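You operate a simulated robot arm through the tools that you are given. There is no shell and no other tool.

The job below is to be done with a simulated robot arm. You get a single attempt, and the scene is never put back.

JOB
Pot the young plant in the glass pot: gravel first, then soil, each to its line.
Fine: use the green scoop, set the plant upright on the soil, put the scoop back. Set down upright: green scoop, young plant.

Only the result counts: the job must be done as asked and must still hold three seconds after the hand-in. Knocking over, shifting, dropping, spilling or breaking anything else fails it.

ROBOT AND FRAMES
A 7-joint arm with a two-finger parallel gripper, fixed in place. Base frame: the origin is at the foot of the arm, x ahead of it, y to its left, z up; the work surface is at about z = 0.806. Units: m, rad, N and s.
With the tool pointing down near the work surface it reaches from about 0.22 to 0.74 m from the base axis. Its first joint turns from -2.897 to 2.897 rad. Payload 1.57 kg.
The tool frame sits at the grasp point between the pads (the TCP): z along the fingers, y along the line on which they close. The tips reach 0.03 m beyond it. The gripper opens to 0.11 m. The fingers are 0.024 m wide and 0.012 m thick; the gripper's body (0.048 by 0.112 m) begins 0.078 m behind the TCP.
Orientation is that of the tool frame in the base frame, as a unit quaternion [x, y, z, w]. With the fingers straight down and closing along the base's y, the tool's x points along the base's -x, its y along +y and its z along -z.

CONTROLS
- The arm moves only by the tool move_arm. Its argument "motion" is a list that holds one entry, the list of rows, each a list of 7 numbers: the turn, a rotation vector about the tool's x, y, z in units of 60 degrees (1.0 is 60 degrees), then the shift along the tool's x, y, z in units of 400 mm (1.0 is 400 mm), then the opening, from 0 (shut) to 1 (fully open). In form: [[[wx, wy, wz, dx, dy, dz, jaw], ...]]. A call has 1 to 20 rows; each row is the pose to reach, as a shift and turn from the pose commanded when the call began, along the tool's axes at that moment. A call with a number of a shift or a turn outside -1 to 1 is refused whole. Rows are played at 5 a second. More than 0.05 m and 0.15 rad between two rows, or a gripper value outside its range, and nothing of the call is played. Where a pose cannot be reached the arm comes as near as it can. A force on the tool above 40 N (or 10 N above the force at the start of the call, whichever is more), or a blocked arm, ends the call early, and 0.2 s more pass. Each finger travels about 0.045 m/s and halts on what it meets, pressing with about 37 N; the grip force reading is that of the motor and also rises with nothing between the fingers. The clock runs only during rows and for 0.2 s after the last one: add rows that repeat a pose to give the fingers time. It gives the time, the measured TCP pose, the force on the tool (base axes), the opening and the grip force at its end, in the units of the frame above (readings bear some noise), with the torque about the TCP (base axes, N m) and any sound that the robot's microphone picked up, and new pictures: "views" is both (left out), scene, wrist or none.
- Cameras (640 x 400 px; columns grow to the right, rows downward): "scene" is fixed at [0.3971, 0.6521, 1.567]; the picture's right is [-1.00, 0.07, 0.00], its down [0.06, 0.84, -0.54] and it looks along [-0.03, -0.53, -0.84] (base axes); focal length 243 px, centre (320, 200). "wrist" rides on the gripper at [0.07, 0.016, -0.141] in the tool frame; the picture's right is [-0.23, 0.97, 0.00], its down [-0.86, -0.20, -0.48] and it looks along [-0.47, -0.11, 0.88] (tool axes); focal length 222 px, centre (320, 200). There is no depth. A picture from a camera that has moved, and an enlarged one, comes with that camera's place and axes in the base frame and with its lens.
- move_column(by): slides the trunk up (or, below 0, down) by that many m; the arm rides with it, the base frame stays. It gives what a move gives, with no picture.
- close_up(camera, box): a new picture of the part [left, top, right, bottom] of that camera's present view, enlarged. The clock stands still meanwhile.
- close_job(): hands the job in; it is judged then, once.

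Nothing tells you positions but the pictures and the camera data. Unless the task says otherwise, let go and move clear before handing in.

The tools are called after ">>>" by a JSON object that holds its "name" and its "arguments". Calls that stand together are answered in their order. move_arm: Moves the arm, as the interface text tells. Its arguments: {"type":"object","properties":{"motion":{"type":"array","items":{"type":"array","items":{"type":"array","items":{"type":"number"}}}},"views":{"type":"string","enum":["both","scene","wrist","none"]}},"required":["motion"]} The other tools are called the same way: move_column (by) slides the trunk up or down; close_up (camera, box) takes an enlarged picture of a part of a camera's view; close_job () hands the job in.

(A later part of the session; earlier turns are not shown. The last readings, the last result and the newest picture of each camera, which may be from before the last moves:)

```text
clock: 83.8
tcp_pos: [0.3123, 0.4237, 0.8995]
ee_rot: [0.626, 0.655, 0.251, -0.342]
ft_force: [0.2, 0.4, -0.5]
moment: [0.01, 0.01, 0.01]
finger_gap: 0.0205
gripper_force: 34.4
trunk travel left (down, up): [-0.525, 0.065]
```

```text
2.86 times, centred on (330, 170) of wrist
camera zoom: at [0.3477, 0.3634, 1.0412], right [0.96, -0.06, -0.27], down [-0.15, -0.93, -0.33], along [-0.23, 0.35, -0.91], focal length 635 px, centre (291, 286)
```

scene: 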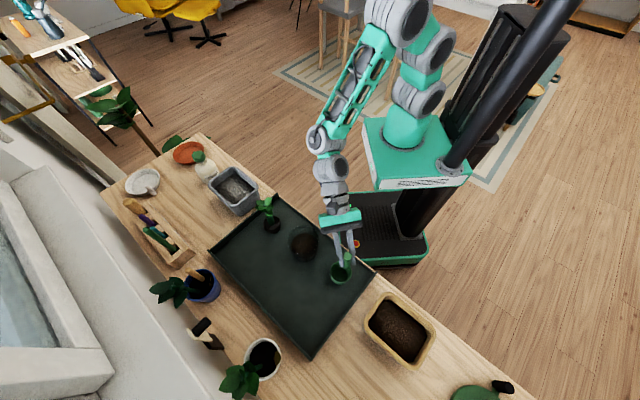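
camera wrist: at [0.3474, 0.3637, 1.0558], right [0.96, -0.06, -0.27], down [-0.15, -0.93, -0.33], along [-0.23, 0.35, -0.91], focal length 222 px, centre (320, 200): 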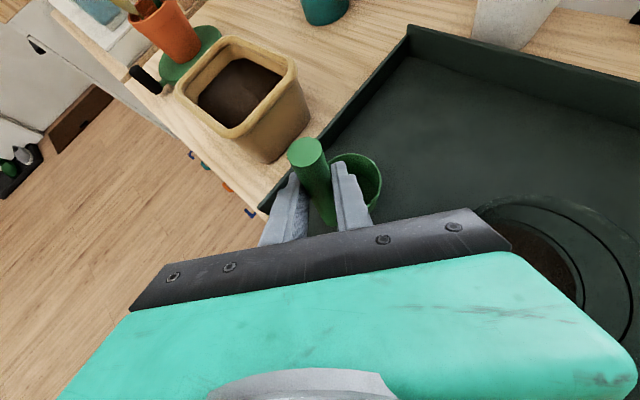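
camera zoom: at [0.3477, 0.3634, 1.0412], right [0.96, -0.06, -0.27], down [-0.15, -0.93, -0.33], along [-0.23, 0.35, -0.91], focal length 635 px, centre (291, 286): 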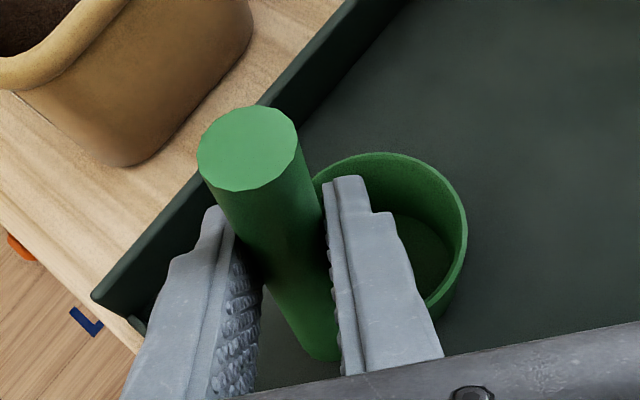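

>>> {"name": "move_arm", "arguments": {"motion": [[[0, 0, 0, -0.0038, 0.0005, 0.0032, 0], [0, 0, 0, -0.0076, 0.001, 0.0064, 0], [0, 0, 0, -0.0076, 0.001, 0.0064, 0]]], "views": "none"}}

>>> {"name": "move_arm", "arguments": {"motion": [[[0, 0, 0, -0.0029, 0.0004, 0.0024, 0], [0, 0, 0, -0.0057, 0.0007, 0.0048, 0], [0, 0, 0, -0.0057, 0.0007, 0.0048, 0]]], "views": "none"}}

>>> {"name": "close_up", "arguments": {"camera": "scene", "box": [325, 250, 365, 290]}}

>>> {"name": "close_up", "arguments": {"camera": "wrist", "box": [220, 100, 440, 240]}}

```text
clock: 84.6
tcp_pos: [0.3114, 0.4241, 0.8994]
ee_rot: [0.624, 0.654, 0.255, -0.343]
ft_force: [-0.9, -0.9, 25.5]
moment: [0.16, 0.2, 0.05]
finger_gap: 0.0205
gripper_force: 34.5
trunk travel left (down, up): [-0.525, 0.065]
```

```text
clock: 85.4
tcp_pos: [0.3122, 0.4234, 0.8957]
ee_rot: [0.624, 0.655, 0.254, -0.342]
ft_force: [-0.1, 0.2, 31.1]
moment: [0.44, 0.0, 0.0]
finger_gap: 0.0206
gripper_force: 34.3
trunk travel left (down, up): [-0.525, 0.065]
```

```text
10.00 times, centred on (345, 270) of scene
camera zoom: at [0.3971, 0.6521, 1.567], right [-1.0, 0.07, 0.0], down [0.06, 0.84, -0.54], along [-0.03, -0.53, -0.84], focal length 2433 px, centre (70, -500)
```

zoom: 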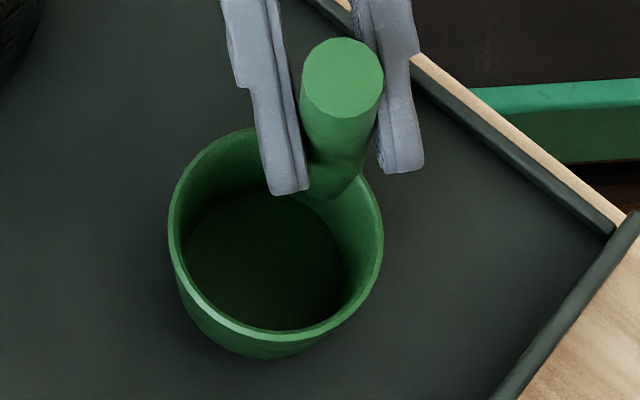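

```text
2.86 times, centred on (330, 170) of wrist
camera zoom: at [0.3467, 0.3624, 1.0361], right [0.96, -0.06, -0.27], down [-0.15, -0.93, -0.33], along [-0.23, 0.36, -0.9], focal length 635 px, centre (291, 286)
```

zoom: 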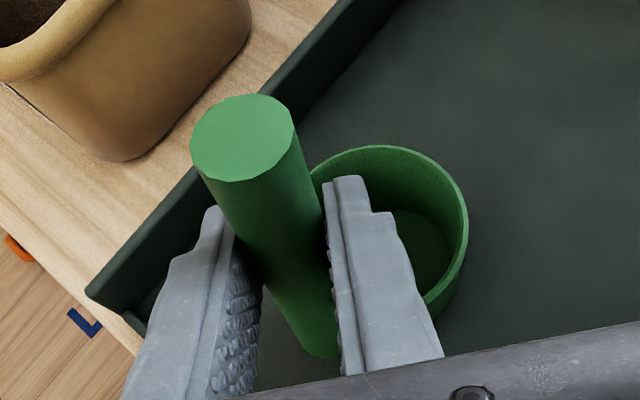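

The cup has touched the tray (about 30 N upward). I'll ease up 4 mm to take the load off and then open the fingers.

>>> {"name": "move_arm", "arguments": {"motion": [[[0, 0, 0, 0.0038, -0.0005, -0.0032, 0], [0, 0, 0, 0.0076, -0.001, -0.0064, 0], [0, 0, 0, 0.0076, -0.001, -0.0064, 0]]], "views": "none"}}

>>> {"name": "close_up", "arguments": {"camera": "scene", "box": [325, 250, 365, 290]}}

```text
clock: 86.2
tcp_pos: [0.3115, 0.423, 0.8949]
ee_rot: [0.627, 0.654, 0.251, -0.341]
ft_force: [1.2, 0.2, 6.9]
moment: [0.15, -0.09, -0.02]
finger_gap: 0.0208
gripper_force: 34.0
trunk travel left (down, up): [-0.525, 0.065]
```

```text
10.00 times, centred on (345, 270) of scene
camera zoom: at [0.3971, 0.6521, 1.567], right [-1.0, 0.07, 0.0], down [0.06, 0.84, -0.54], along [-0.03, -0.53, -0.84], focal length 2433 px, centre (70, -500)
```

zoom: 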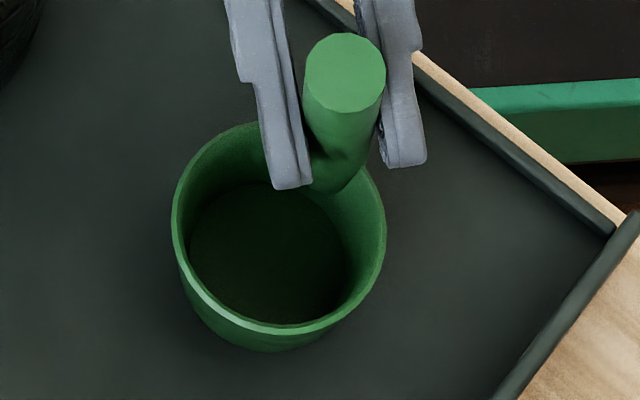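

>>> {"name": "move_arm", "arguments": {"motion": [[[0, 0, 0, 0, 0, 0, 0.25], [0, 0, 0, 0, 0, 0, 0.35], [0, 0, 0, 0, 0, 0, 0.5], [0, 0, 0, 0, 0, 0, 0.6], [0, 0, 0, 0, 0, 0, 0.6]]], "views": "scene"}}

>>> {"name": "close_up", "arguments": {"camera": "scene", "box": [325, 250, 365, 290]}}

>>> {"name": "close_up", "arguments": {"camera": "wrist", "box": [220, 100, 440, 240]}}

```text
clock: 87.4
tcp_pos: [0.3116, 0.4224, 0.8965]
ee_rot: [0.625, 0.655, 0.251, -0.342]
ft_force: [0.0, 0.3, -0.1]
moment: [0.0, 0.01, -0.03]
finger_gap: 0.066
gripper_force: 0.0
trunk travel left (down, up): [-0.525, 0.065]
```

scene: 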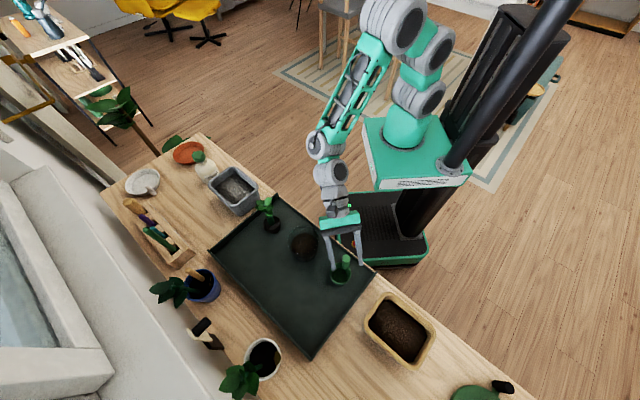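

```text
10.00 times, centred on (345, 270) of scene
camera zoom: at [0.3971, 0.6521, 1.567], right [-1.0, 0.07, 0.0], down [0.06, 0.84, -0.54], along [-0.03, -0.53, -0.84], focal length 2433 px, centre (70, -500)
```

zoom: 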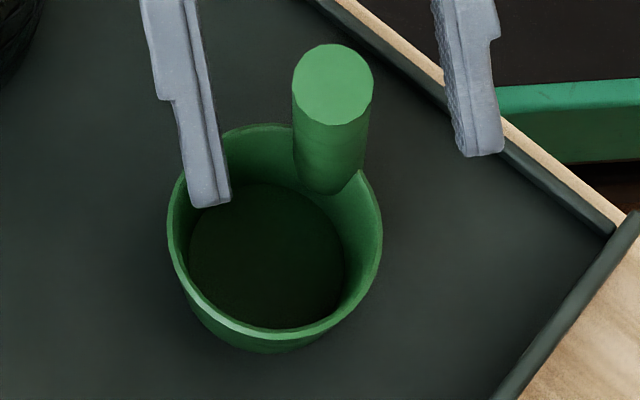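

```text
2.86 times, centred on (330, 170) of wrist
camera zoom: at [0.3469, 0.3631, 1.0381], right [0.96, -0.06, -0.27], down [-0.15, -0.93, -0.33], along [-0.23, 0.35, -0.91], focal length 635 px, centre (291, 286)
```

zoom: 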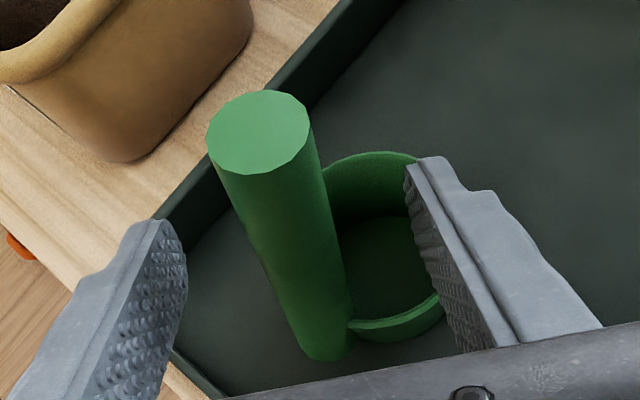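

The scoop is standing upright and free. Backing out along the finger direction, then up.

>>> {"name": "move_arm", "arguments": {"motion": [[[0, 0, 0, 0, 0, -0.1, 0.6], [0, 0, 0, 0, 0, -0.2, 0.6], [0, 0, 0, 0, 0, -0.3, 0.6], [0, 0, 0, 0.0953, -0.0123, -0.38, 0.6], [0, 0, 0, 0.1906, -0.0246, -0.46, 0.6], [0, 0, 0, 0.1906, -0.0246, -0.46, 0.6]]], "views": "both"}}

>>> {"name": "close_up", "arguments": {"camera": "scene", "box": [310, 240, 370, 300]}}

>>> {"name": "close_up", "arguments": {"camera": "scene", "box": [240, 185, 300, 245]}}

```text
clock: 88.8
tcp_pos: [0.33, 0.329, 1.0741]
ee_rot: [0.626, 0.655, 0.251, -0.341]
ft_force: [0.4, -1.0, -0.1]
moment: [0.03, -0.04, -0.01]
finger_gap: 0.0659
gripper_force: 0.2
trunk travel left (down, up): [-0.525, 0.065]
camera wrist: at [0.3641, 0.269, 1.2147], right [0.96, -0.06, -0.27], down [-0.15, -0.93, -0.33], along [-0.23, 0.35, -0.91], focal length 222 px, centre (320, 200)
```

scene: 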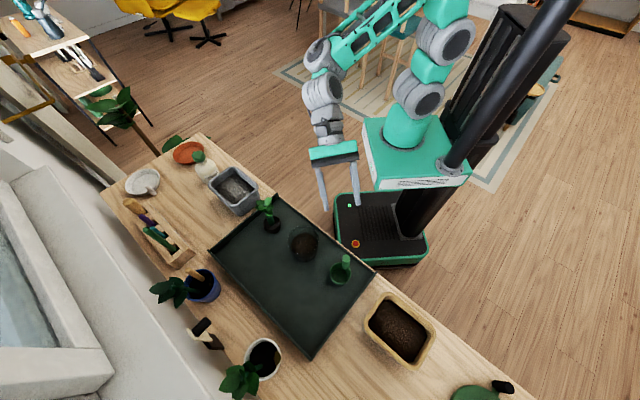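
wrist: 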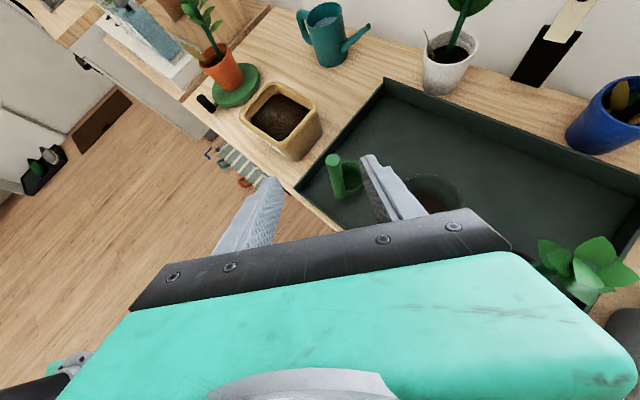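

```text
6.67 times, centred on (340, 270) of scene
camera zoom: at [0.3971, 0.6521, 1.567], right [-1.0, 0.07, 0.0], down [0.06, 0.84, -0.54], along [-0.03, -0.53, -0.84], focal length 1622 px, centre (187, -267)
```

zoom: 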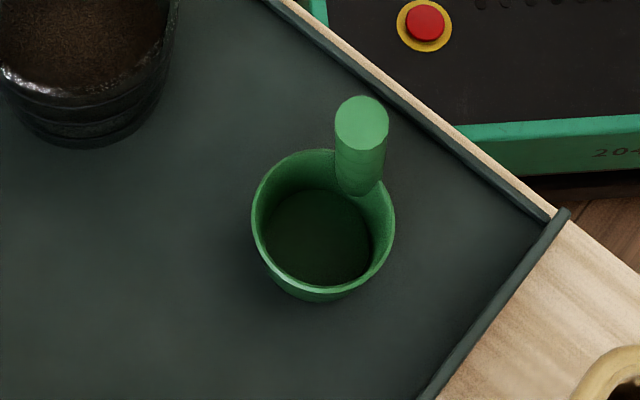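

```text
6.67 times, centred on (270, 215) of scene
camera zoom: at [0.3971, 0.6521, 1.567], right [-1.0, 0.07, 0.0], down [0.06, 0.84, -0.54], along [-0.03, -0.53, -0.84], focal length 1622 px, centre (653, 100)
```

zoom: 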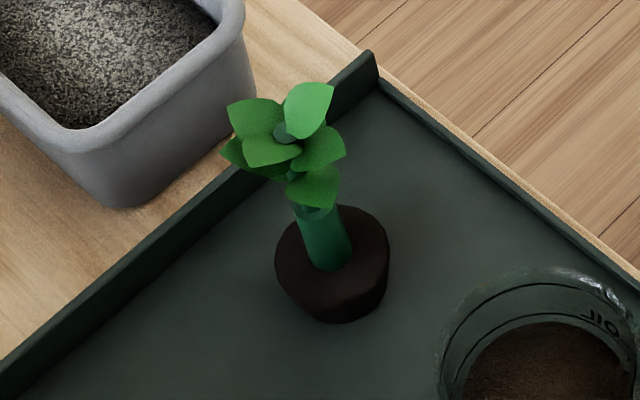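

The scoop is back and the plant is undisturbed. Next is the plant: I'll grip its thick stem from the robot side with a flatter hand (about 25° below horizontal), to stay below the leaves and above the root ball. Re-orienting while moving to the approach side.

>>> {"name": "move_arm", "arguments": {"motion": [[[-0.0202, 0, -0.024, -0.0431, 0.0509, -0.067, 0.6], [-0.0403, 0, -0.0481, -0.0862, 0.1018, -0.1339, 0.6], [-0.0605, 0, -0.0721, -0.1293, 0.1527, -0.2009, 0.6]]], "views": "none"}}

>>> {"name": "move_arm", "arguments": {"motion": [[[-0.1064, 0, 0.0893, -0.0226, 0.0194, -0.014, 0.6], [-0.2128, 0, 0.1786, -0.0452, 0.0388, -0.028, 0.6], [-0.3192, 0, 0.2679, -0.0679, 0.0583, -0.042, 0.6], [-0.4255, 0, 0.3571, -0.0905, 0.0777, -0.0559, 0.6], [-0.5319, 0, 0.4464, -0.1131, 0.0971, -0.0699, 0.6], [-0.6383, 0, 0.5357, -0.1357, 0.1165, -0.0839, 0.6], [-0.6383, 0, 0.5357, -0.1357, 0.1165, -0.0839, 0.6]]], "views": "none"}}

>>> {"name": "move_arm", "arguments": {"motion": [[[0, 0.125, 0, 0, 0, 0, 0.6], [0, 0.25, 0, 0, 0, 0, 0.6], [0, 0.25, 0, 0, 0, 0, 0.6]]], "views": "both"}}

```text
clock: 89.6
tcp_pos: [0.3994, 0.2416, 1.08]
ee_rot: [0.61, 0.669, 0.286, -0.313]
ft_force: [-0.7, -0.7, -0.5]
moment: [0.01, 0.01, 0.0]
finger_gap: 0.066
gripper_force: 0.2
trunk travel left (down, up): [-0.525, 0.065]
```

```text
clock: 91.2
tcp_pos: [0.451, 0.1871, 1.0593]
ee_rot: [0.837, 0.348, 0.39, -0.163]
ft_force: [-0.6, -0.4, -0.5]
moment: [-0.01, 0.0, -0.01]
finger_gap: 0.0656
gripper_force: 0.0
trunk travel left (down, up): [-0.525, 0.065]
```

```text
clock: 92.0
tcp_pos: [0.4505, 0.1895, 1.059]
ee_rot: [0.778, 0.324, 0.497, -0.207]
ft_force: [0.1, 0.1, -0.4]
moment: [0.01, -0.01, 0.02]
finger_gap: 0.0658
gripper_force: 0.0
trunk travel left (down, up): [-0.525, 0.065]
camera wrist: at [0.392, 0.1059, 1.1815], right [0.62, -0.75, -0.21], down [-0.7, -0.42, -0.57], along [0.35, 0.5, -0.79], focal length 222 px, centre (320, 200)
```

scene: 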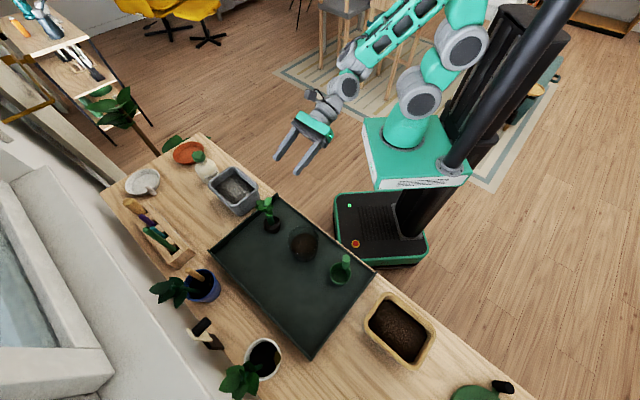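
wrist: 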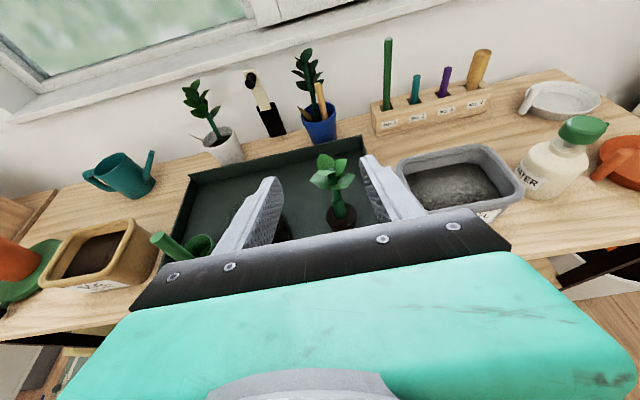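

The arm is comfortable here and the plant stands between the fingers in view. Zooming in on the plant.

>>> {"name": "close_up", "arguments": {"camera": "wrist", "box": [290, 140, 380, 240]}}

>>> {"name": "close_up", "arguments": {"camera": "scene", "box": [250, 185, 300, 235]}}

```text
4.00 times, centred on (335, 190) of wrist
camera zoom: at [0.392, 0.1059, 1.1815], right [0.62, -0.75, -0.21], down [-0.7, -0.42, -0.57], along [0.35, 0.5, -0.79], focal length 888 px, centre (260, 240)
```

zoom: 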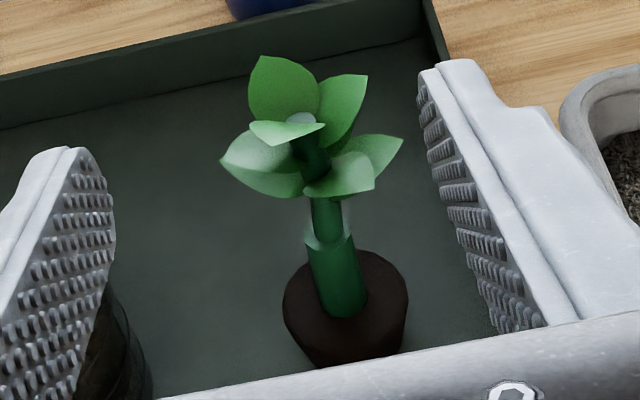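

```text
8.00 times, centred on (275, 210) of scene
camera zoom: at [0.3971, 0.6521, 1.567], right [-1.0, 0.07, 0.0], down [0.06, 0.84, -0.54], along [-0.03, -0.53, -0.84], focal length 1947 px, centre (680, 120)
```

zoom: 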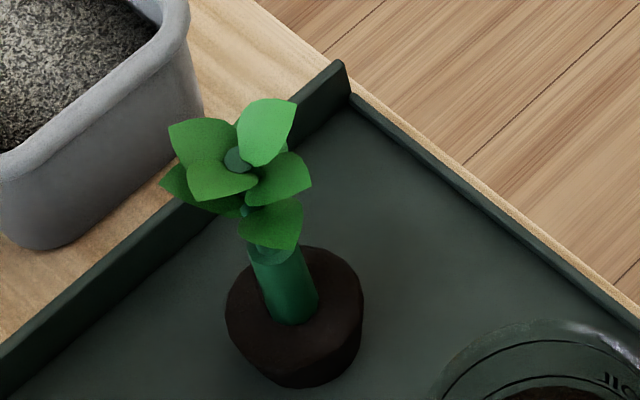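

The thick stem spans about z 0.838–0.886 at (0.534, 0.267), with the leaves above 0.90. I'll lower to the approach line and stop 5 cm short of the stem to verify.

>>> {"name": "move_arm", "arguments": {"motion": [[[0, 0, 0, -0.105, 0, 0.049, 0.6], [0, 0, 0, -0.21, 0, 0.0979, 0.6], [0, 0, 0, -0.315, 0, 0.1469, 0.6], [0, 0, 0, -0.315, 0, 0.2469, 0.6], [0, 0, 0, -0.315, 0, 0.3469, 0.6], [0, 0, 0, -0.315, 0, 0.3469, 0.6]]], "views": "both"}}

>>> {"name": "close_up", "arguments": {"camera": "wrist", "box": [230, 80, 430, 240]}}

>>> {"name": "close_up", "arguments": {"camera": "scene", "box": [245, 175, 315, 245]}}

```text
clock: 93.4
tcp_pos: [0.5016, 0.2376, 0.8854]
ee_rot: [0.778, 0.324, 0.497, -0.206]
ft_force: [0.6, -0.1, 0.2]
moment: [-0.01, 0.02, 0.0]
finger_gap: 0.0658
gripper_force: 0.0
trunk travel left (down, up): [-0.525, 0.065]
camera wrist: at [0.4425, 0.1572, 1.0074], right [0.62, -0.75, -0.21], down [-0.7, -0.42, -0.57], along [0.35, 0.5, -0.79], focal length 222 px, centre (320, 200)
```

scene: 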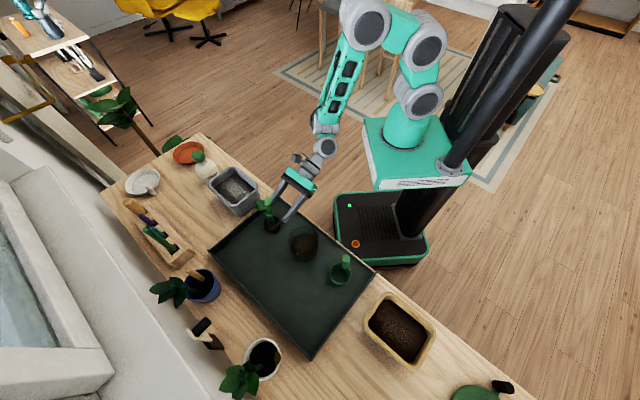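
wrist: 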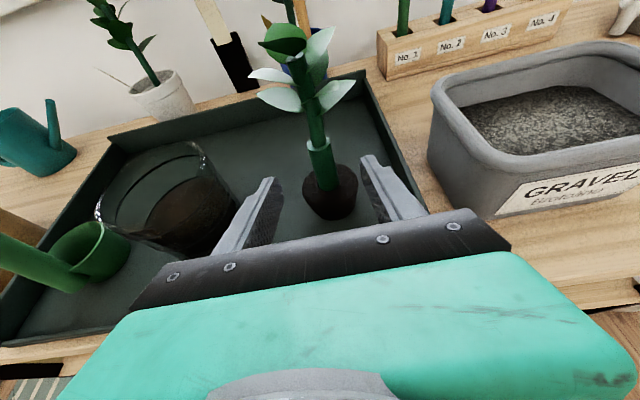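

```text
2.50 times, centred on (330, 160) of wrist
camera zoom: at [0.4425, 0.1572, 1.0074], right [0.62, -0.75, -0.21], down [-0.7, -0.42, -0.57], along [0.35, 0.5, -0.79], focal length 555 px, centre (295, 300)
```

zoom: 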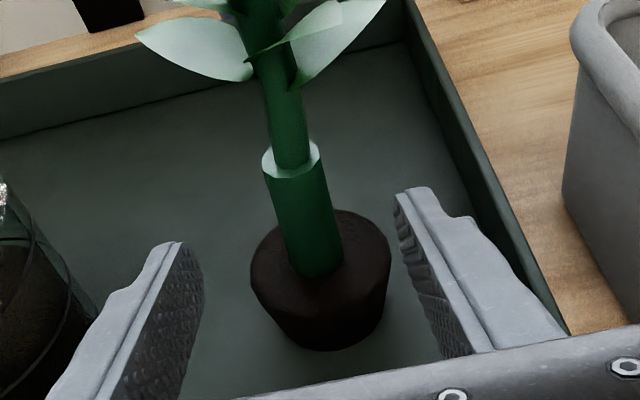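

```text
5.71 times, centred on (280, 210) of scene
camera zoom: at [0.3971, 0.6521, 1.567], right [-1.0, 0.07, 0.0], down [0.06, 0.84, -0.54], along [-0.03, -0.53, -0.84], focal length 1390 px, centre (549, 143)
```

zoom: 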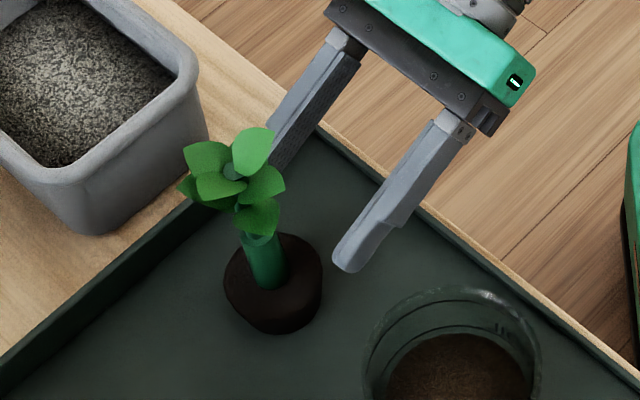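

The stem is about 2.5 mm right of the gripper's centre line. I'll correct that and advance the last 5 cm.

>>> {"name": "move_arm", "arguments": {"motion": [[[0, 0, 0, 0.0034, 0.0063, 0.0609, 0.6], [0, 0, 0, 0.0068, 0.0063, 0.1218, 0.6], [0, 0, 0, 0.0068, 0.0063, 0.1218, 0.6]]], "views": "both"}}

>>> {"name": "close_up", "arguments": {"camera": "wrist", "box": [230, 80, 430, 240]}}

>>> {"name": "close_up", "arguments": {"camera": "scene", "box": [245, 175, 315, 245]}}

```text
clock: 94.2
tcp_pos: [0.5347, 0.2682, 0.8681]
ee_rot: [0.778, 0.325, 0.496, -0.208]
ft_force: [0.1, -0.5, -0.3]
moment: [0.01, 0.01, 0.02]
finger_gap: 0.0661
gripper_force: 0.1
trunk travel left (down, up): [-0.525, 0.065]
camera wrist: at [0.4757, 0.1873, 0.99], right [0.62, -0.75, -0.21], down [-0.7, -0.42, -0.57], along [0.35, 0.5, -0.79], focal length 222 px, centre (320, 200)
```

scene: 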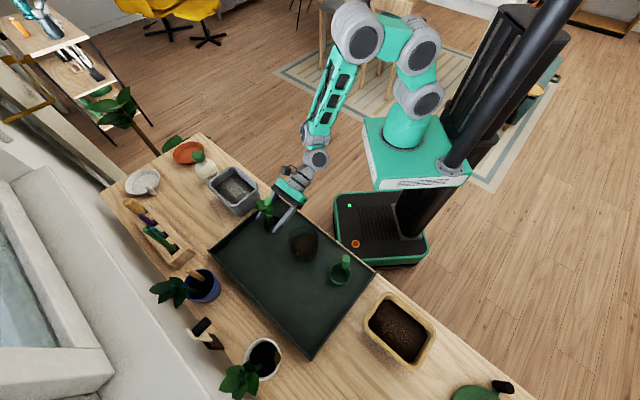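
wrist: 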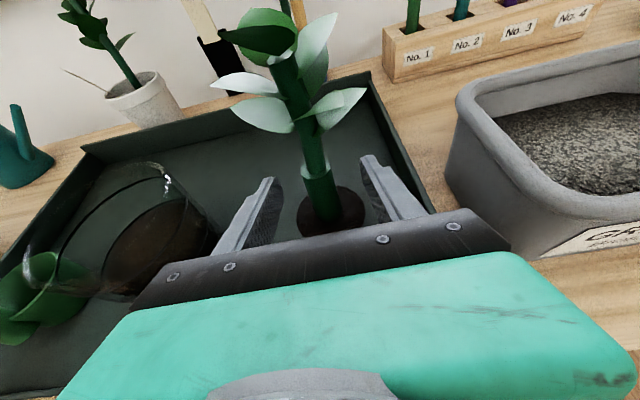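

```text
2.50 times, centred on (330, 160) of wrist
camera zoom: at [0.4757, 0.1873, 0.99], right [0.62, -0.75, -0.21], down [-0.7, -0.42, -0.57], along [0.35, 0.5, -0.79], focal length 555 px, centre (295, 300)
```

zoom: 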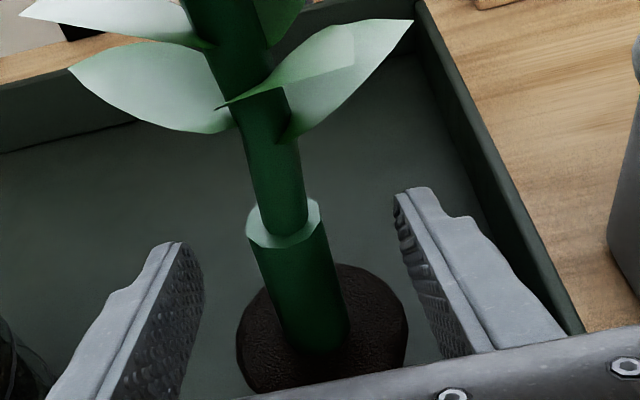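

```text
5.71 times, centred on (280, 210) of scene
camera zoom: at [0.3971, 0.6521, 1.567], right [-1.0, 0.07, 0.0], down [0.06, 0.84, -0.54], along [-0.03, -0.53, -0.84], focal length 1390 px, centre (549, 143)
```

zoom: 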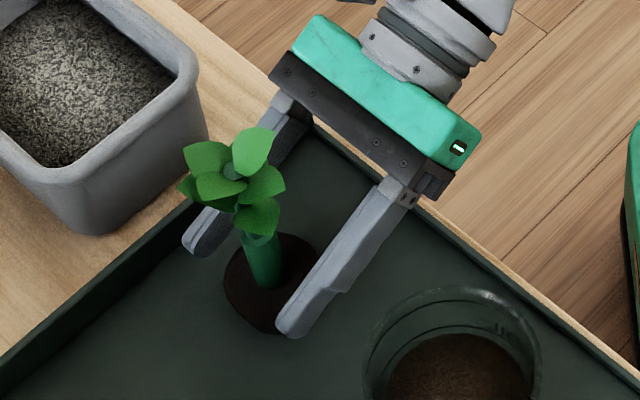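

Stem well centred at the TCP. Closing on the stem.

>>> {"name": "move_arm", "arguments": {"motion": [[[0, 0, 0, 0, 0.001, 0, 0.4], [0, 0, 0, 0, 0.003, 0, 0.25], [0, 0, 0, 0, 0.003, 0, 0.1], [0, 0, 0, 0, 0.003, 0, 0], [0, 0, 0, 0, 0.003, 0, 0], [0, 0, 0, 0, 0.003, 0, 0]]], "views": "none"}}

>>> {"name": "close_up", "arguments": {"camera": "wrist", "box": [230, 80, 430, 240]}}

>>> {"name": "close_up", "arguments": {"camera": "scene", "box": [245, 175, 315, 245]}}

```text
clock: 95.6
tcp_pos: [0.535, 0.2682, 0.8678]
ee_rot: [0.779, 0.323, 0.497, -0.206]
ft_force: [0.4, 0.1, 0.2]
moment: [0.04, -0.01, -0.02]
finger_gap: 0.0204
gripper_force: 33.8
trunk travel left (down, up): [-0.525, 0.065]
```

```text
2.50 times, centred on (330, 160) of wrist
camera zoom: at [0.4768, 0.1868, 0.99], right [0.62, -0.75, -0.21], down [-0.7, -0.42, -0.57], along [0.35, 0.5, -0.79], focal length 555 px, centre (295, 300)
```

zoom: 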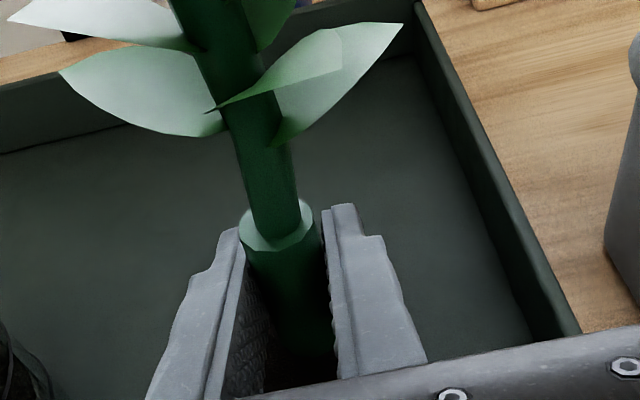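

```text
5.71 times, centred on (280, 210) of scene
camera zoom: at [0.3971, 0.6521, 1.567], right [-1.0, 0.07, 0.0], down [0.06, 0.84, -0.54], along [-0.03, -0.53, -0.84], focal length 1390 px, centre (549, 143)
```

zoom: 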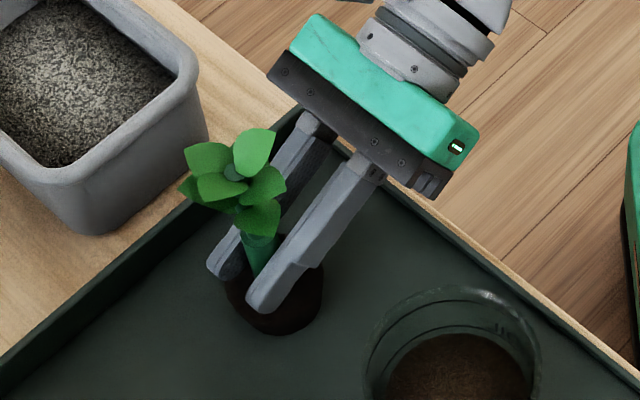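

Stem gripped, plant upright. Lifting straight up 12 cm.

>>> {"name": "move_arm", "arguments": {"motion": [[[0, 0, 0, 0.034, 0, -0.0159, 0], [0, 0, 0, 0.1019, 0, -0.0476, 0], [0, 0, 0, 0.1699, 0, -0.0793, 0], [0, 0, 0, 0.2379, 0, -0.1109, 0], [0, 0, 0, 0.2719, 0, -0.1268, 0], [0, 0, 0, 0.2719, 0, -0.1268, 0]]], "views": "both"}}

>>> {"name": "close_up", "arguments": {"camera": "scene", "box": [240, 155, 310, 225]}}

>>> {"name": "close_up", "arguments": {"camera": "wrist", "box": [230, 80, 430, 240]}}

```text
clock: 97.0
tcp_pos: [0.5358, 0.2696, 0.9907]
ee_rot: [0.779, 0.324, 0.496, -0.206]
ft_force: [0.6, -1.2, -1.7]
moment: [-0.03, 0.0, 0.01]
finger_gap: 0.02
gripper_force: 34.3
trunk travel left (down, up): [-0.525, 0.065]
camera wrist: at [0.4767, 0.1883, 1.1118], right [0.62, -0.75, -0.21], down [-0.7, -0.42, -0.57], along [0.34, 0.5, -0.79], focal length 222 px, centre (320, 200)
```

scene: 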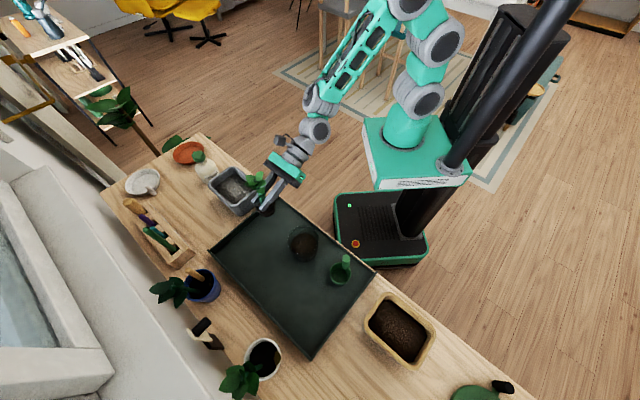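
wrist: 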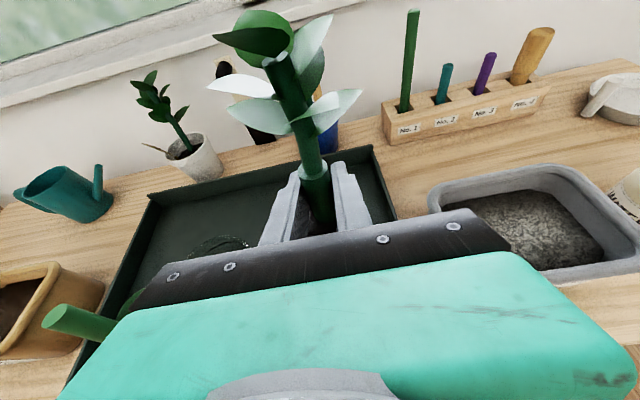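

```text
5.71 times, centred on (275, 190) of scene
camera zoom: at [0.3971, 0.6521, 1.567], right [-1.0, 0.07, 0.0], down [0.06, 0.84, -0.54], along [-0.03, -0.53, -0.84], focal length 1390 px, centre (577, 257)
```

zoom: 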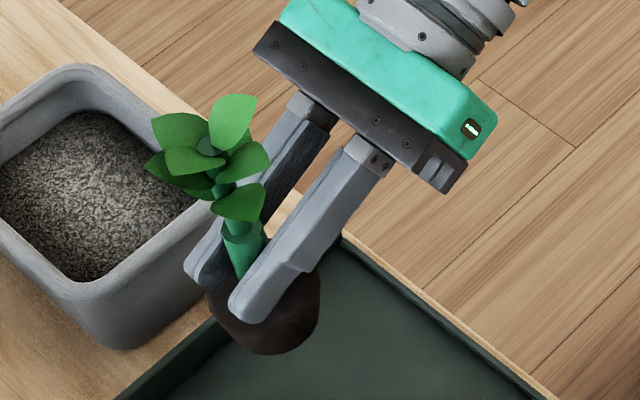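

```text
2.50 times, centred on (330, 160) of wrist
camera zoom: at [0.4767, 0.1883, 1.1118], right [0.62, -0.75, -0.21], down [-0.7, -0.42, -0.57], along [0.34, 0.5, -0.79], focal length 555 px, centre (295, 300)
```

zoom: 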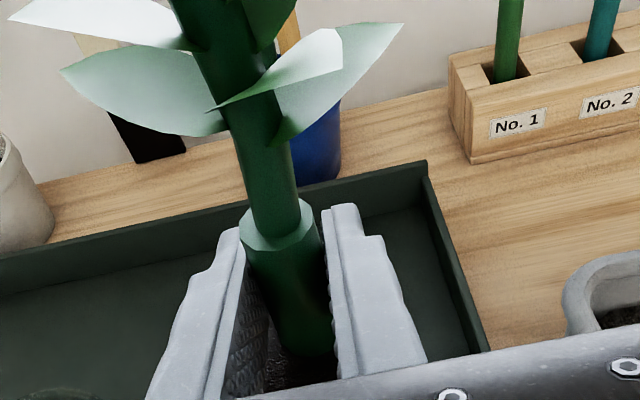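

Grip is steady. Moving the plant sideways to directly above the pot.

>>> {"name": "move_arm", "arguments": {"motion": [[[0, 0, 0, 0.004, -0.0897, -0.0063, 0], [0, 0, 0, 0.008, -0.1795, -0.0125, 0], [0, 0, 0, 0.012, -0.2692, -0.0188, 0], [0, 0, 0, 0.016, -0.3589, -0.025, 0], [0, 0, 0, 0.016, -0.3589, -0.025, 0]]], "views": "both"}}

>>> {"name": "close_up", "arguments": {"camera": "scene", "box": [270, 190, 340, 260]}}

>>> {"name": "close_up", "arguments": {"camera": "wrist", "box": [230, 80, 430, 240]}}

```text
clock: 98.2
tcp_pos: [0.441, 0.3529, 1.0013]
ee_rot: [0.777, 0.327, 0.495, -0.209]
ft_force: [0.3, 0.5, -0.9]
moment: [0.01, 0.02, 0.0]
finger_gap: 0.0203
gripper_force: 33.8
out of reach, approached as far as the arm can: row 4, 5
trunk travel left (down, up): [-0.525, 0.065]
camera wrist: at [0.3832, 0.2723, 1.1227], right [0.63, -0.75, -0.21], down [-0.7, -0.43, -0.57], along [0.34, 0.5, -0.79], focal length 222 px, centre (320, 200)
```

scene: 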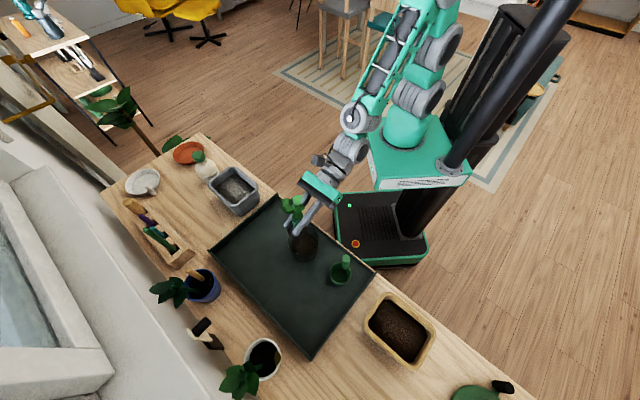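
wrist: 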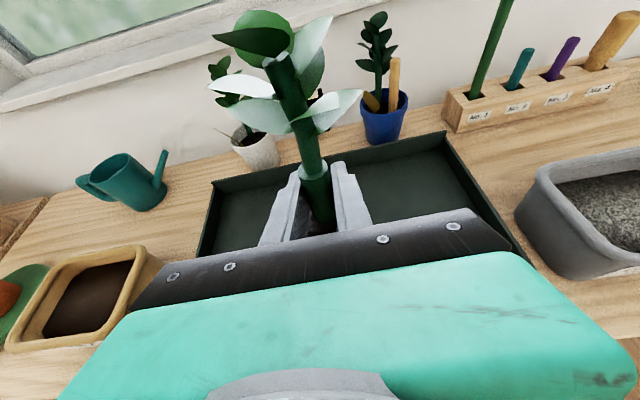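

```text
5.71 times, centred on (305, 225) of scene
camera zoom: at [0.3971, 0.6521, 1.567], right [-1.0, 0.07, 0.0], down [0.06, 0.84, -0.54], along [-0.03, -0.53, -0.84], focal length 1390 px, centre (406, 57)
```

zoom: 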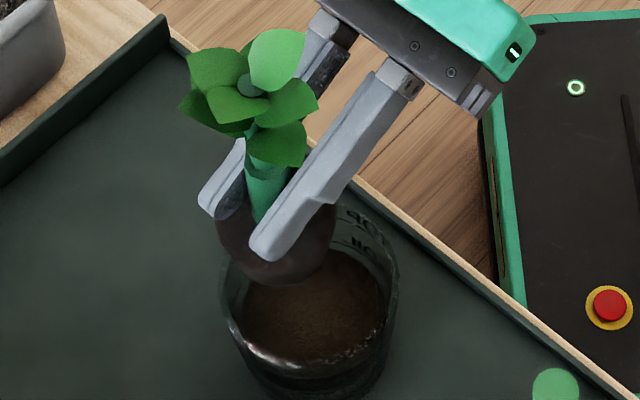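

```text
2.50 times, centred on (330, 160) of wrist
camera zoom: at [0.3832, 0.2723, 1.1227], right [0.63, -0.75, -0.21], down [-0.7, -0.43, -0.57], along [0.34, 0.5, -0.79], focal length 555 px, centre (295, 300)
```

zoom: 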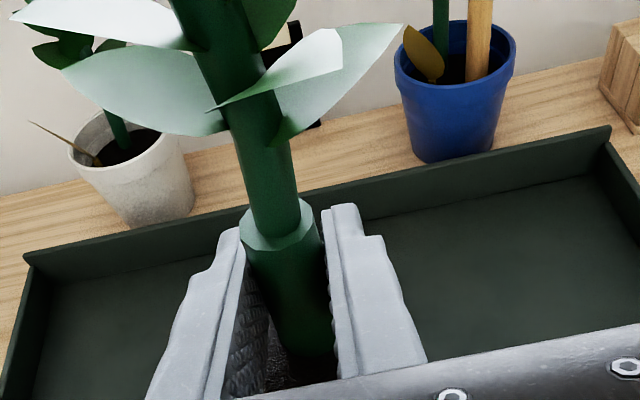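

The arm reached a joint limit just short of the pot. I'll yaw the hand +15° about the vertical, so the arm relaxes, and finish the sideways move.

>>> {"name": "move_arm", "arguments": {"motion": [[[0.1133, 0, -0.0528, 0, 0, 0, 0], [0.2266, 0, -0.1057, 0, 0, 0, 0], [0.2266, 0, -0.1057, -0.0007, -0.0407, -0.0016, 0], [0.2266, 0, -0.1057, -0.0007, -0.0407, -0.0016, 0]]], "views": "none"}}

>>> {"name": "close_up", "arguments": {"camera": "scene", "box": [270, 190, 340, 260]}}

>>> {"name": "close_up", "arguments": {"camera": "wrist", "box": [230, 80, 430, 240]}}

```text
clock: 99.2
tcp_pos: [0.4301, 0.3647, 1.0003]
ee_rot: [0.729, 0.423, 0.466, -0.27]
ft_force: [-0.2, -0.2, -1.1]
moment: [-0.04, 0.06, 0.0]
finger_gap: 0.0201
gripper_force: 33.4
trunk travel left (down, up): [-0.525, 0.065]
```

```text
5.71 times, centred on (305, 225) of scene
camera zoom: at [0.3971, 0.6521, 1.567], right [-1.0, 0.07, 0.0], down [0.06, 0.84, -0.54], along [-0.03, -0.53, -0.84], focal length 1390 px, centre (406, 57)
```

zoom: 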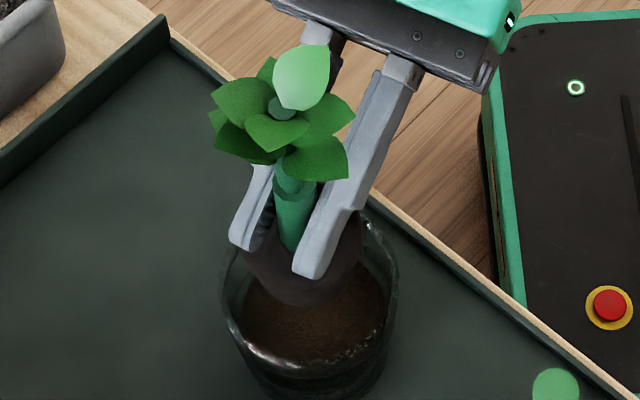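

```text
2.50 times, centred on (330, 160) of wrist
camera zoom: at [0.3941, 0.2712, 1.1228], right [0.8, -0.57, -0.21], down [-0.57, -0.59, -0.57], along [0.2, 0.57, -0.79], focal length 555 px, centre (295, 300)
```

zoom: 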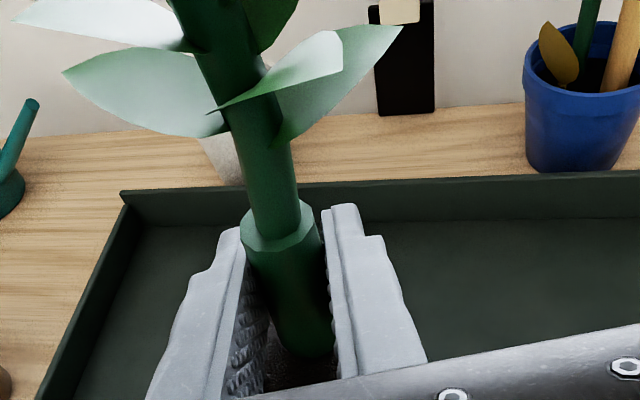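

The root ball is right above the pot's centre. Lowering to just above the soil.

>>> {"name": "move_arm", "arguments": {"motion": [[[0, 0, 0, -0.0442, 0, 0.0206, 0], [0, 0, 0, -0.0884, 0, 0.0412, 0], [0, 0, 0, -0.1325, 0, 0.0618, 0], [0, 0, 0, -0.1767, 0, 0.0824, 0], [0, 0, 0, -0.1767, 0, 0.0824, 0]]], "views": "scene"}}

>>> {"name": "close_up", "arguments": {"camera": "scene", "box": [278, 205, 334, 261]}}

>>> {"name": "close_up", "arguments": {"camera": "wrist", "box": [230, 80, 430, 240]}}

```text
clock: 100.4
tcp_pos: [0.4297, 0.3656, 0.9226]
ee_rot: [0.729, 0.423, 0.465, -0.27]
ft_force: [0.4, -0.4, -1.4]
moment: [-0.02, 0.03, 0.0]
finger_gap: 0.0199
gripper_force: 34.3
trunk travel left (down, up): [-0.525, 0.065]
```

scene: 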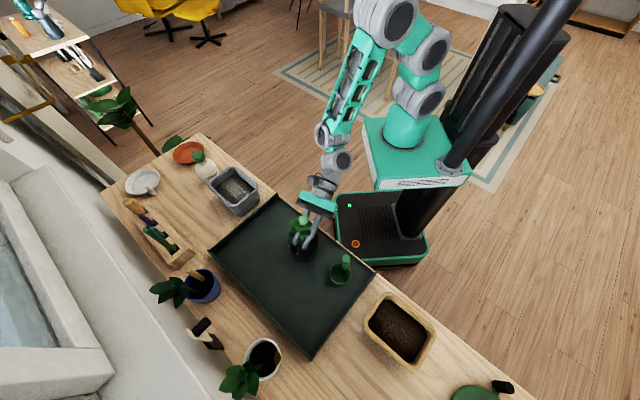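

```text
7.14 times, centred on (306, 233) of scene
camera zoom: at [0.3971, 0.6521, 1.567], right [-1.0, 0.07, 0.0], down [0.06, 0.84, -0.54], along [-0.03, -0.53, -0.84], focal length 1738 px, centre (420, -36)
```

zoom: 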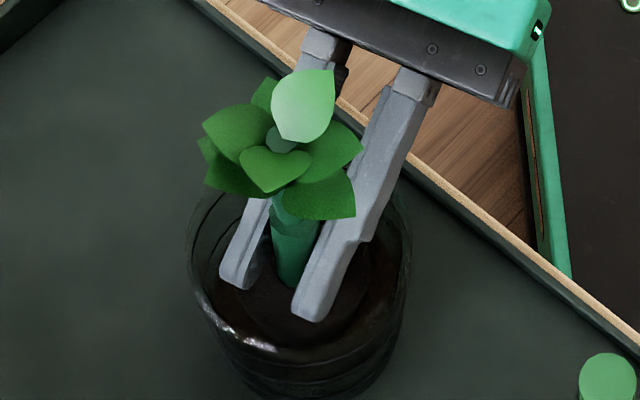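

```text
2.50 times, centred on (330, 160) of wrist
camera zoom: at [0.3943, 0.2714, 1.0445], right [0.8, -0.57, -0.21], down [-0.57, -0.59, -0.57], along [0.2, 0.57, -0.79], focal length 555 px, centre (295, 300)
```

zoom: 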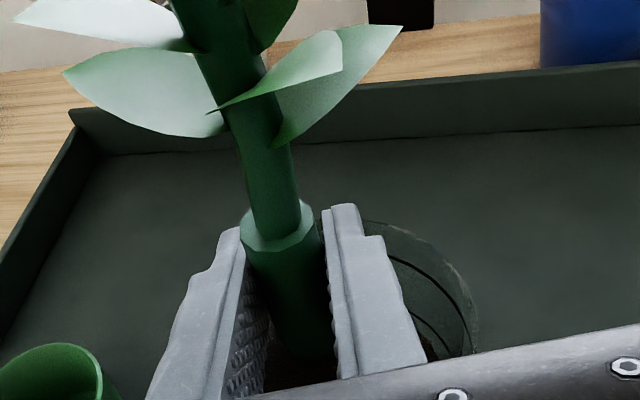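

>>> {"name": "move_arm", "arguments": {"motion": [[[0, 0, 0, -0.0057, 0, 0.0026, 0], [0, 0, 0, -0.0113, 0, 0.0053, 0], [0, 0, 0, -0.0113, 0, 0.0053, 0]]], "views": "none"}}

>>> {"name": "move_arm", "arguments": {"motion": [[[0, 0, 0, -0.0034, 0, 0.0016, 0], [0, 0, 0, -0.0068, 0, 0.0032, 0], [0, 0, 0, -0.0068, 0, 0.0032, 0]]], "views": "none"}}

```text
clock: 101.2
tcp_pos: [0.4301, 0.3643, 0.9182]
ee_rot: [0.729, 0.422, 0.467, -0.27]
ft_force: [-0.2, -1.0, 1.9]
moment: [0.06, -0.09, 0.02]
finger_gap: 0.0204
gripper_force: 33.9
trunk travel left (down, up): [-0.525, 0.065]
```

```text
clock: 102.0
tcp_pos: [0.4304, 0.3634, 0.9186]
ee_rot: [0.727, 0.423, 0.469, -0.271]
ft_force: [-1.8, -2.7, 26.2]
moment: [0.03, 0.22, 0.01]
finger_gap: 0.0203
gripper_force: 34.0
trunk travel left (down, up): [-0.525, 0.065]
```

The root ball has landed firmly on the soil (about 26 N). Easing the load off by 3 mm.

>>> {"name": "move_arm", "arguments": {"motion": [[[0, 0, 0, 0.0034, 0, -0.0016, 0], [0, 0, 0, 0.0063, 0, -0.0029, 0], [0, 0, 0, 0.0063, 0, -0.0029, 0]]], "views": "none"}}

>>> {"name": "close_up", "arguments": {"camera": "scene", "box": [278, 205, 334, 261]}}

>>> {"name": "close_up", "arguments": {"camera": "wrist", "box": [230, 80, 430, 240]}}

```text
clock: 102.8
tcp_pos: [0.4304, 0.3656, 0.9182]
ee_rot: [0.729, 0.423, 0.466, -0.269]
ft_force: [3.8, 4.3, 20.5]
moment: [0.57, -0.27, 0.01]
finger_gap: 0.0202
gripper_force: 34.1
trunk travel left (down, up): [-0.525, 0.065]
```

```text
7.14 times, centred on (306, 233) of scene
camera zoom: at [0.3971, 0.6521, 1.567], right [-1.0, 0.07, 0.0], down [0.06, 0.84, -0.54], along [-0.03, -0.53, -0.84], focal length 1738 px, centre (420, -36)
```

zoom: 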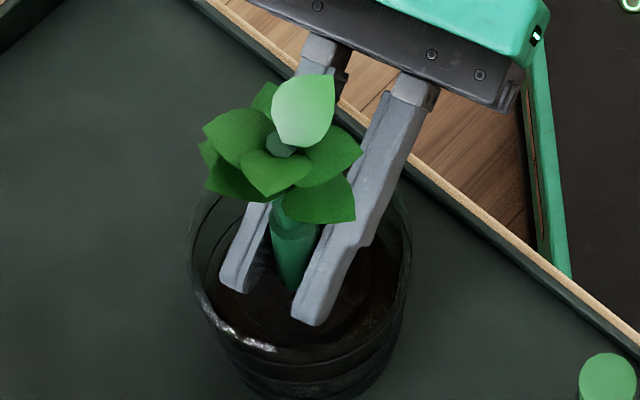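

```text
2.50 times, centred on (330, 160) of wrist
camera zoom: at [0.3944, 0.2713, 1.0402], right [0.8, -0.57, -0.21], down [-0.57, -0.59, -0.58], along [0.2, 0.58, -0.79], focal length 555 px, centre (295, 300)
```

zoom: 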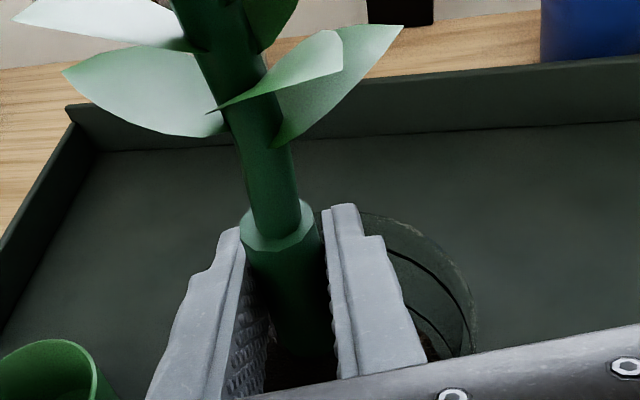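

>>> {"name": "move_arm", "arguments": {"motion": [[[0, 0, 0, 0.0045, 0, -0.0021, 0], [0, 0, 0, 0.0045, 0, -0.0021, 0], [0, 0, 0, 0.0045, 0, -0.0021, 0]]], "views": "none"}}

>>> {"name": "close_up", "arguments": {"camera": "wrist", "box": [230, 80, 430, 240]}}

```text
clock: 103.6
tcp_pos: [0.4285, 0.3642, 0.9193]
ee_rot: [0.73, 0.424, 0.463, -0.27]
ft_force: [1.8, -0.9, 6.9]
moment: [0.06, -0.21, 0.0]
finger_gap: 0.0205
gripper_force: 34.0
trunk travel left (down, up): [-0.525, 0.065]
```

```text
2.50 times, centred on (330, 160) of wrist
camera zoom: at [0.3941, 0.2713, 1.0406], right [0.8, -0.57, -0.21], down [-0.57, -0.59, -0.57], along [0.2, 0.57, -0.79], focal length 555 px, centre (295, 300)
```

zoom: 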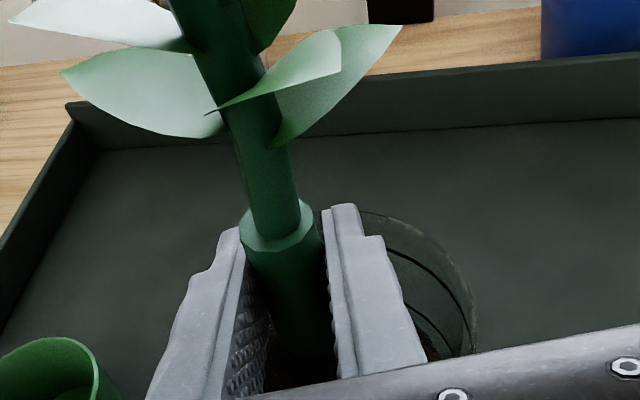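

The load is nearly off. Opening the fingers slightly, so the tips don't touch the glass.

>>> {"name": "move_arm", "arguments": {"motion": [[[0, 0, 0, 0, 0, 0, 0.21], [0, 0, 0, 0, 0, 0, 0.24], [0, 0, 0, 0, 0, 0, 0.28], [0, 0, 0, 0, 0, 0, 0.3], [0, 0, 0, 0, 0, 0, 0.3]]], "views": "none"}}

>>> {"name": "close_up", "arguments": {"camera": "wrist", "box": [230, 80, 430, 240]}}

>>> {"name": "close_up", "arguments": {"camera": "scene", "box": [278, 205, 334, 261]}}

```text
clock: 104.8
tcp_pos: [0.4302, 0.3646, 0.9192]
ee_rot: [0.729, 0.424, 0.464, -0.27]
ft_force: [0.8, -1.9, -0.4]
moment: [-0.05, -0.04, 0.03]
finger_gap: 0.0322
gripper_force: 0.1
trunk travel left (down, up): [-0.525, 0.065]
```

```text
2.50 times, centred on (330, 160) of wrist
camera zoom: at [0.3945, 0.2719, 1.0414], right [0.8, -0.57, -0.21], down [-0.57, -0.59, -0.57], along [0.2, 0.57, -0.79], focal length 555 px, centre (295, 300)
```

zoom: 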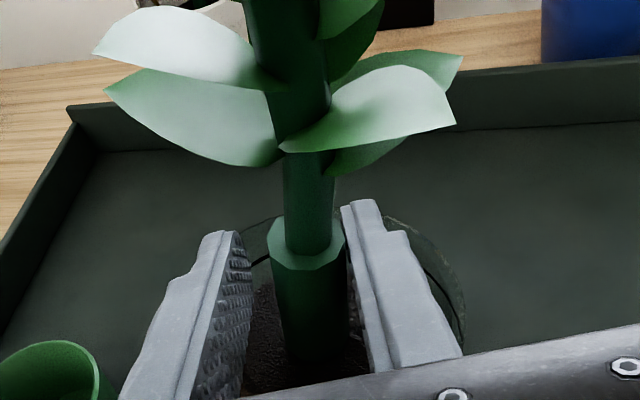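

```text
7.14 times, centred on (306, 233) of scene
camera zoom: at [0.3971, 0.6521, 1.567], right [-1.0, 0.07, 0.0], down [0.06, 0.84, -0.54], along [-0.03, -0.53, -0.84], focal length 1738 px, centre (420, -36)
```

zoom: 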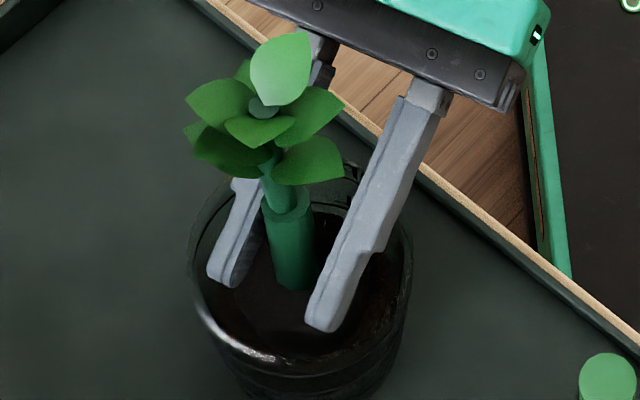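

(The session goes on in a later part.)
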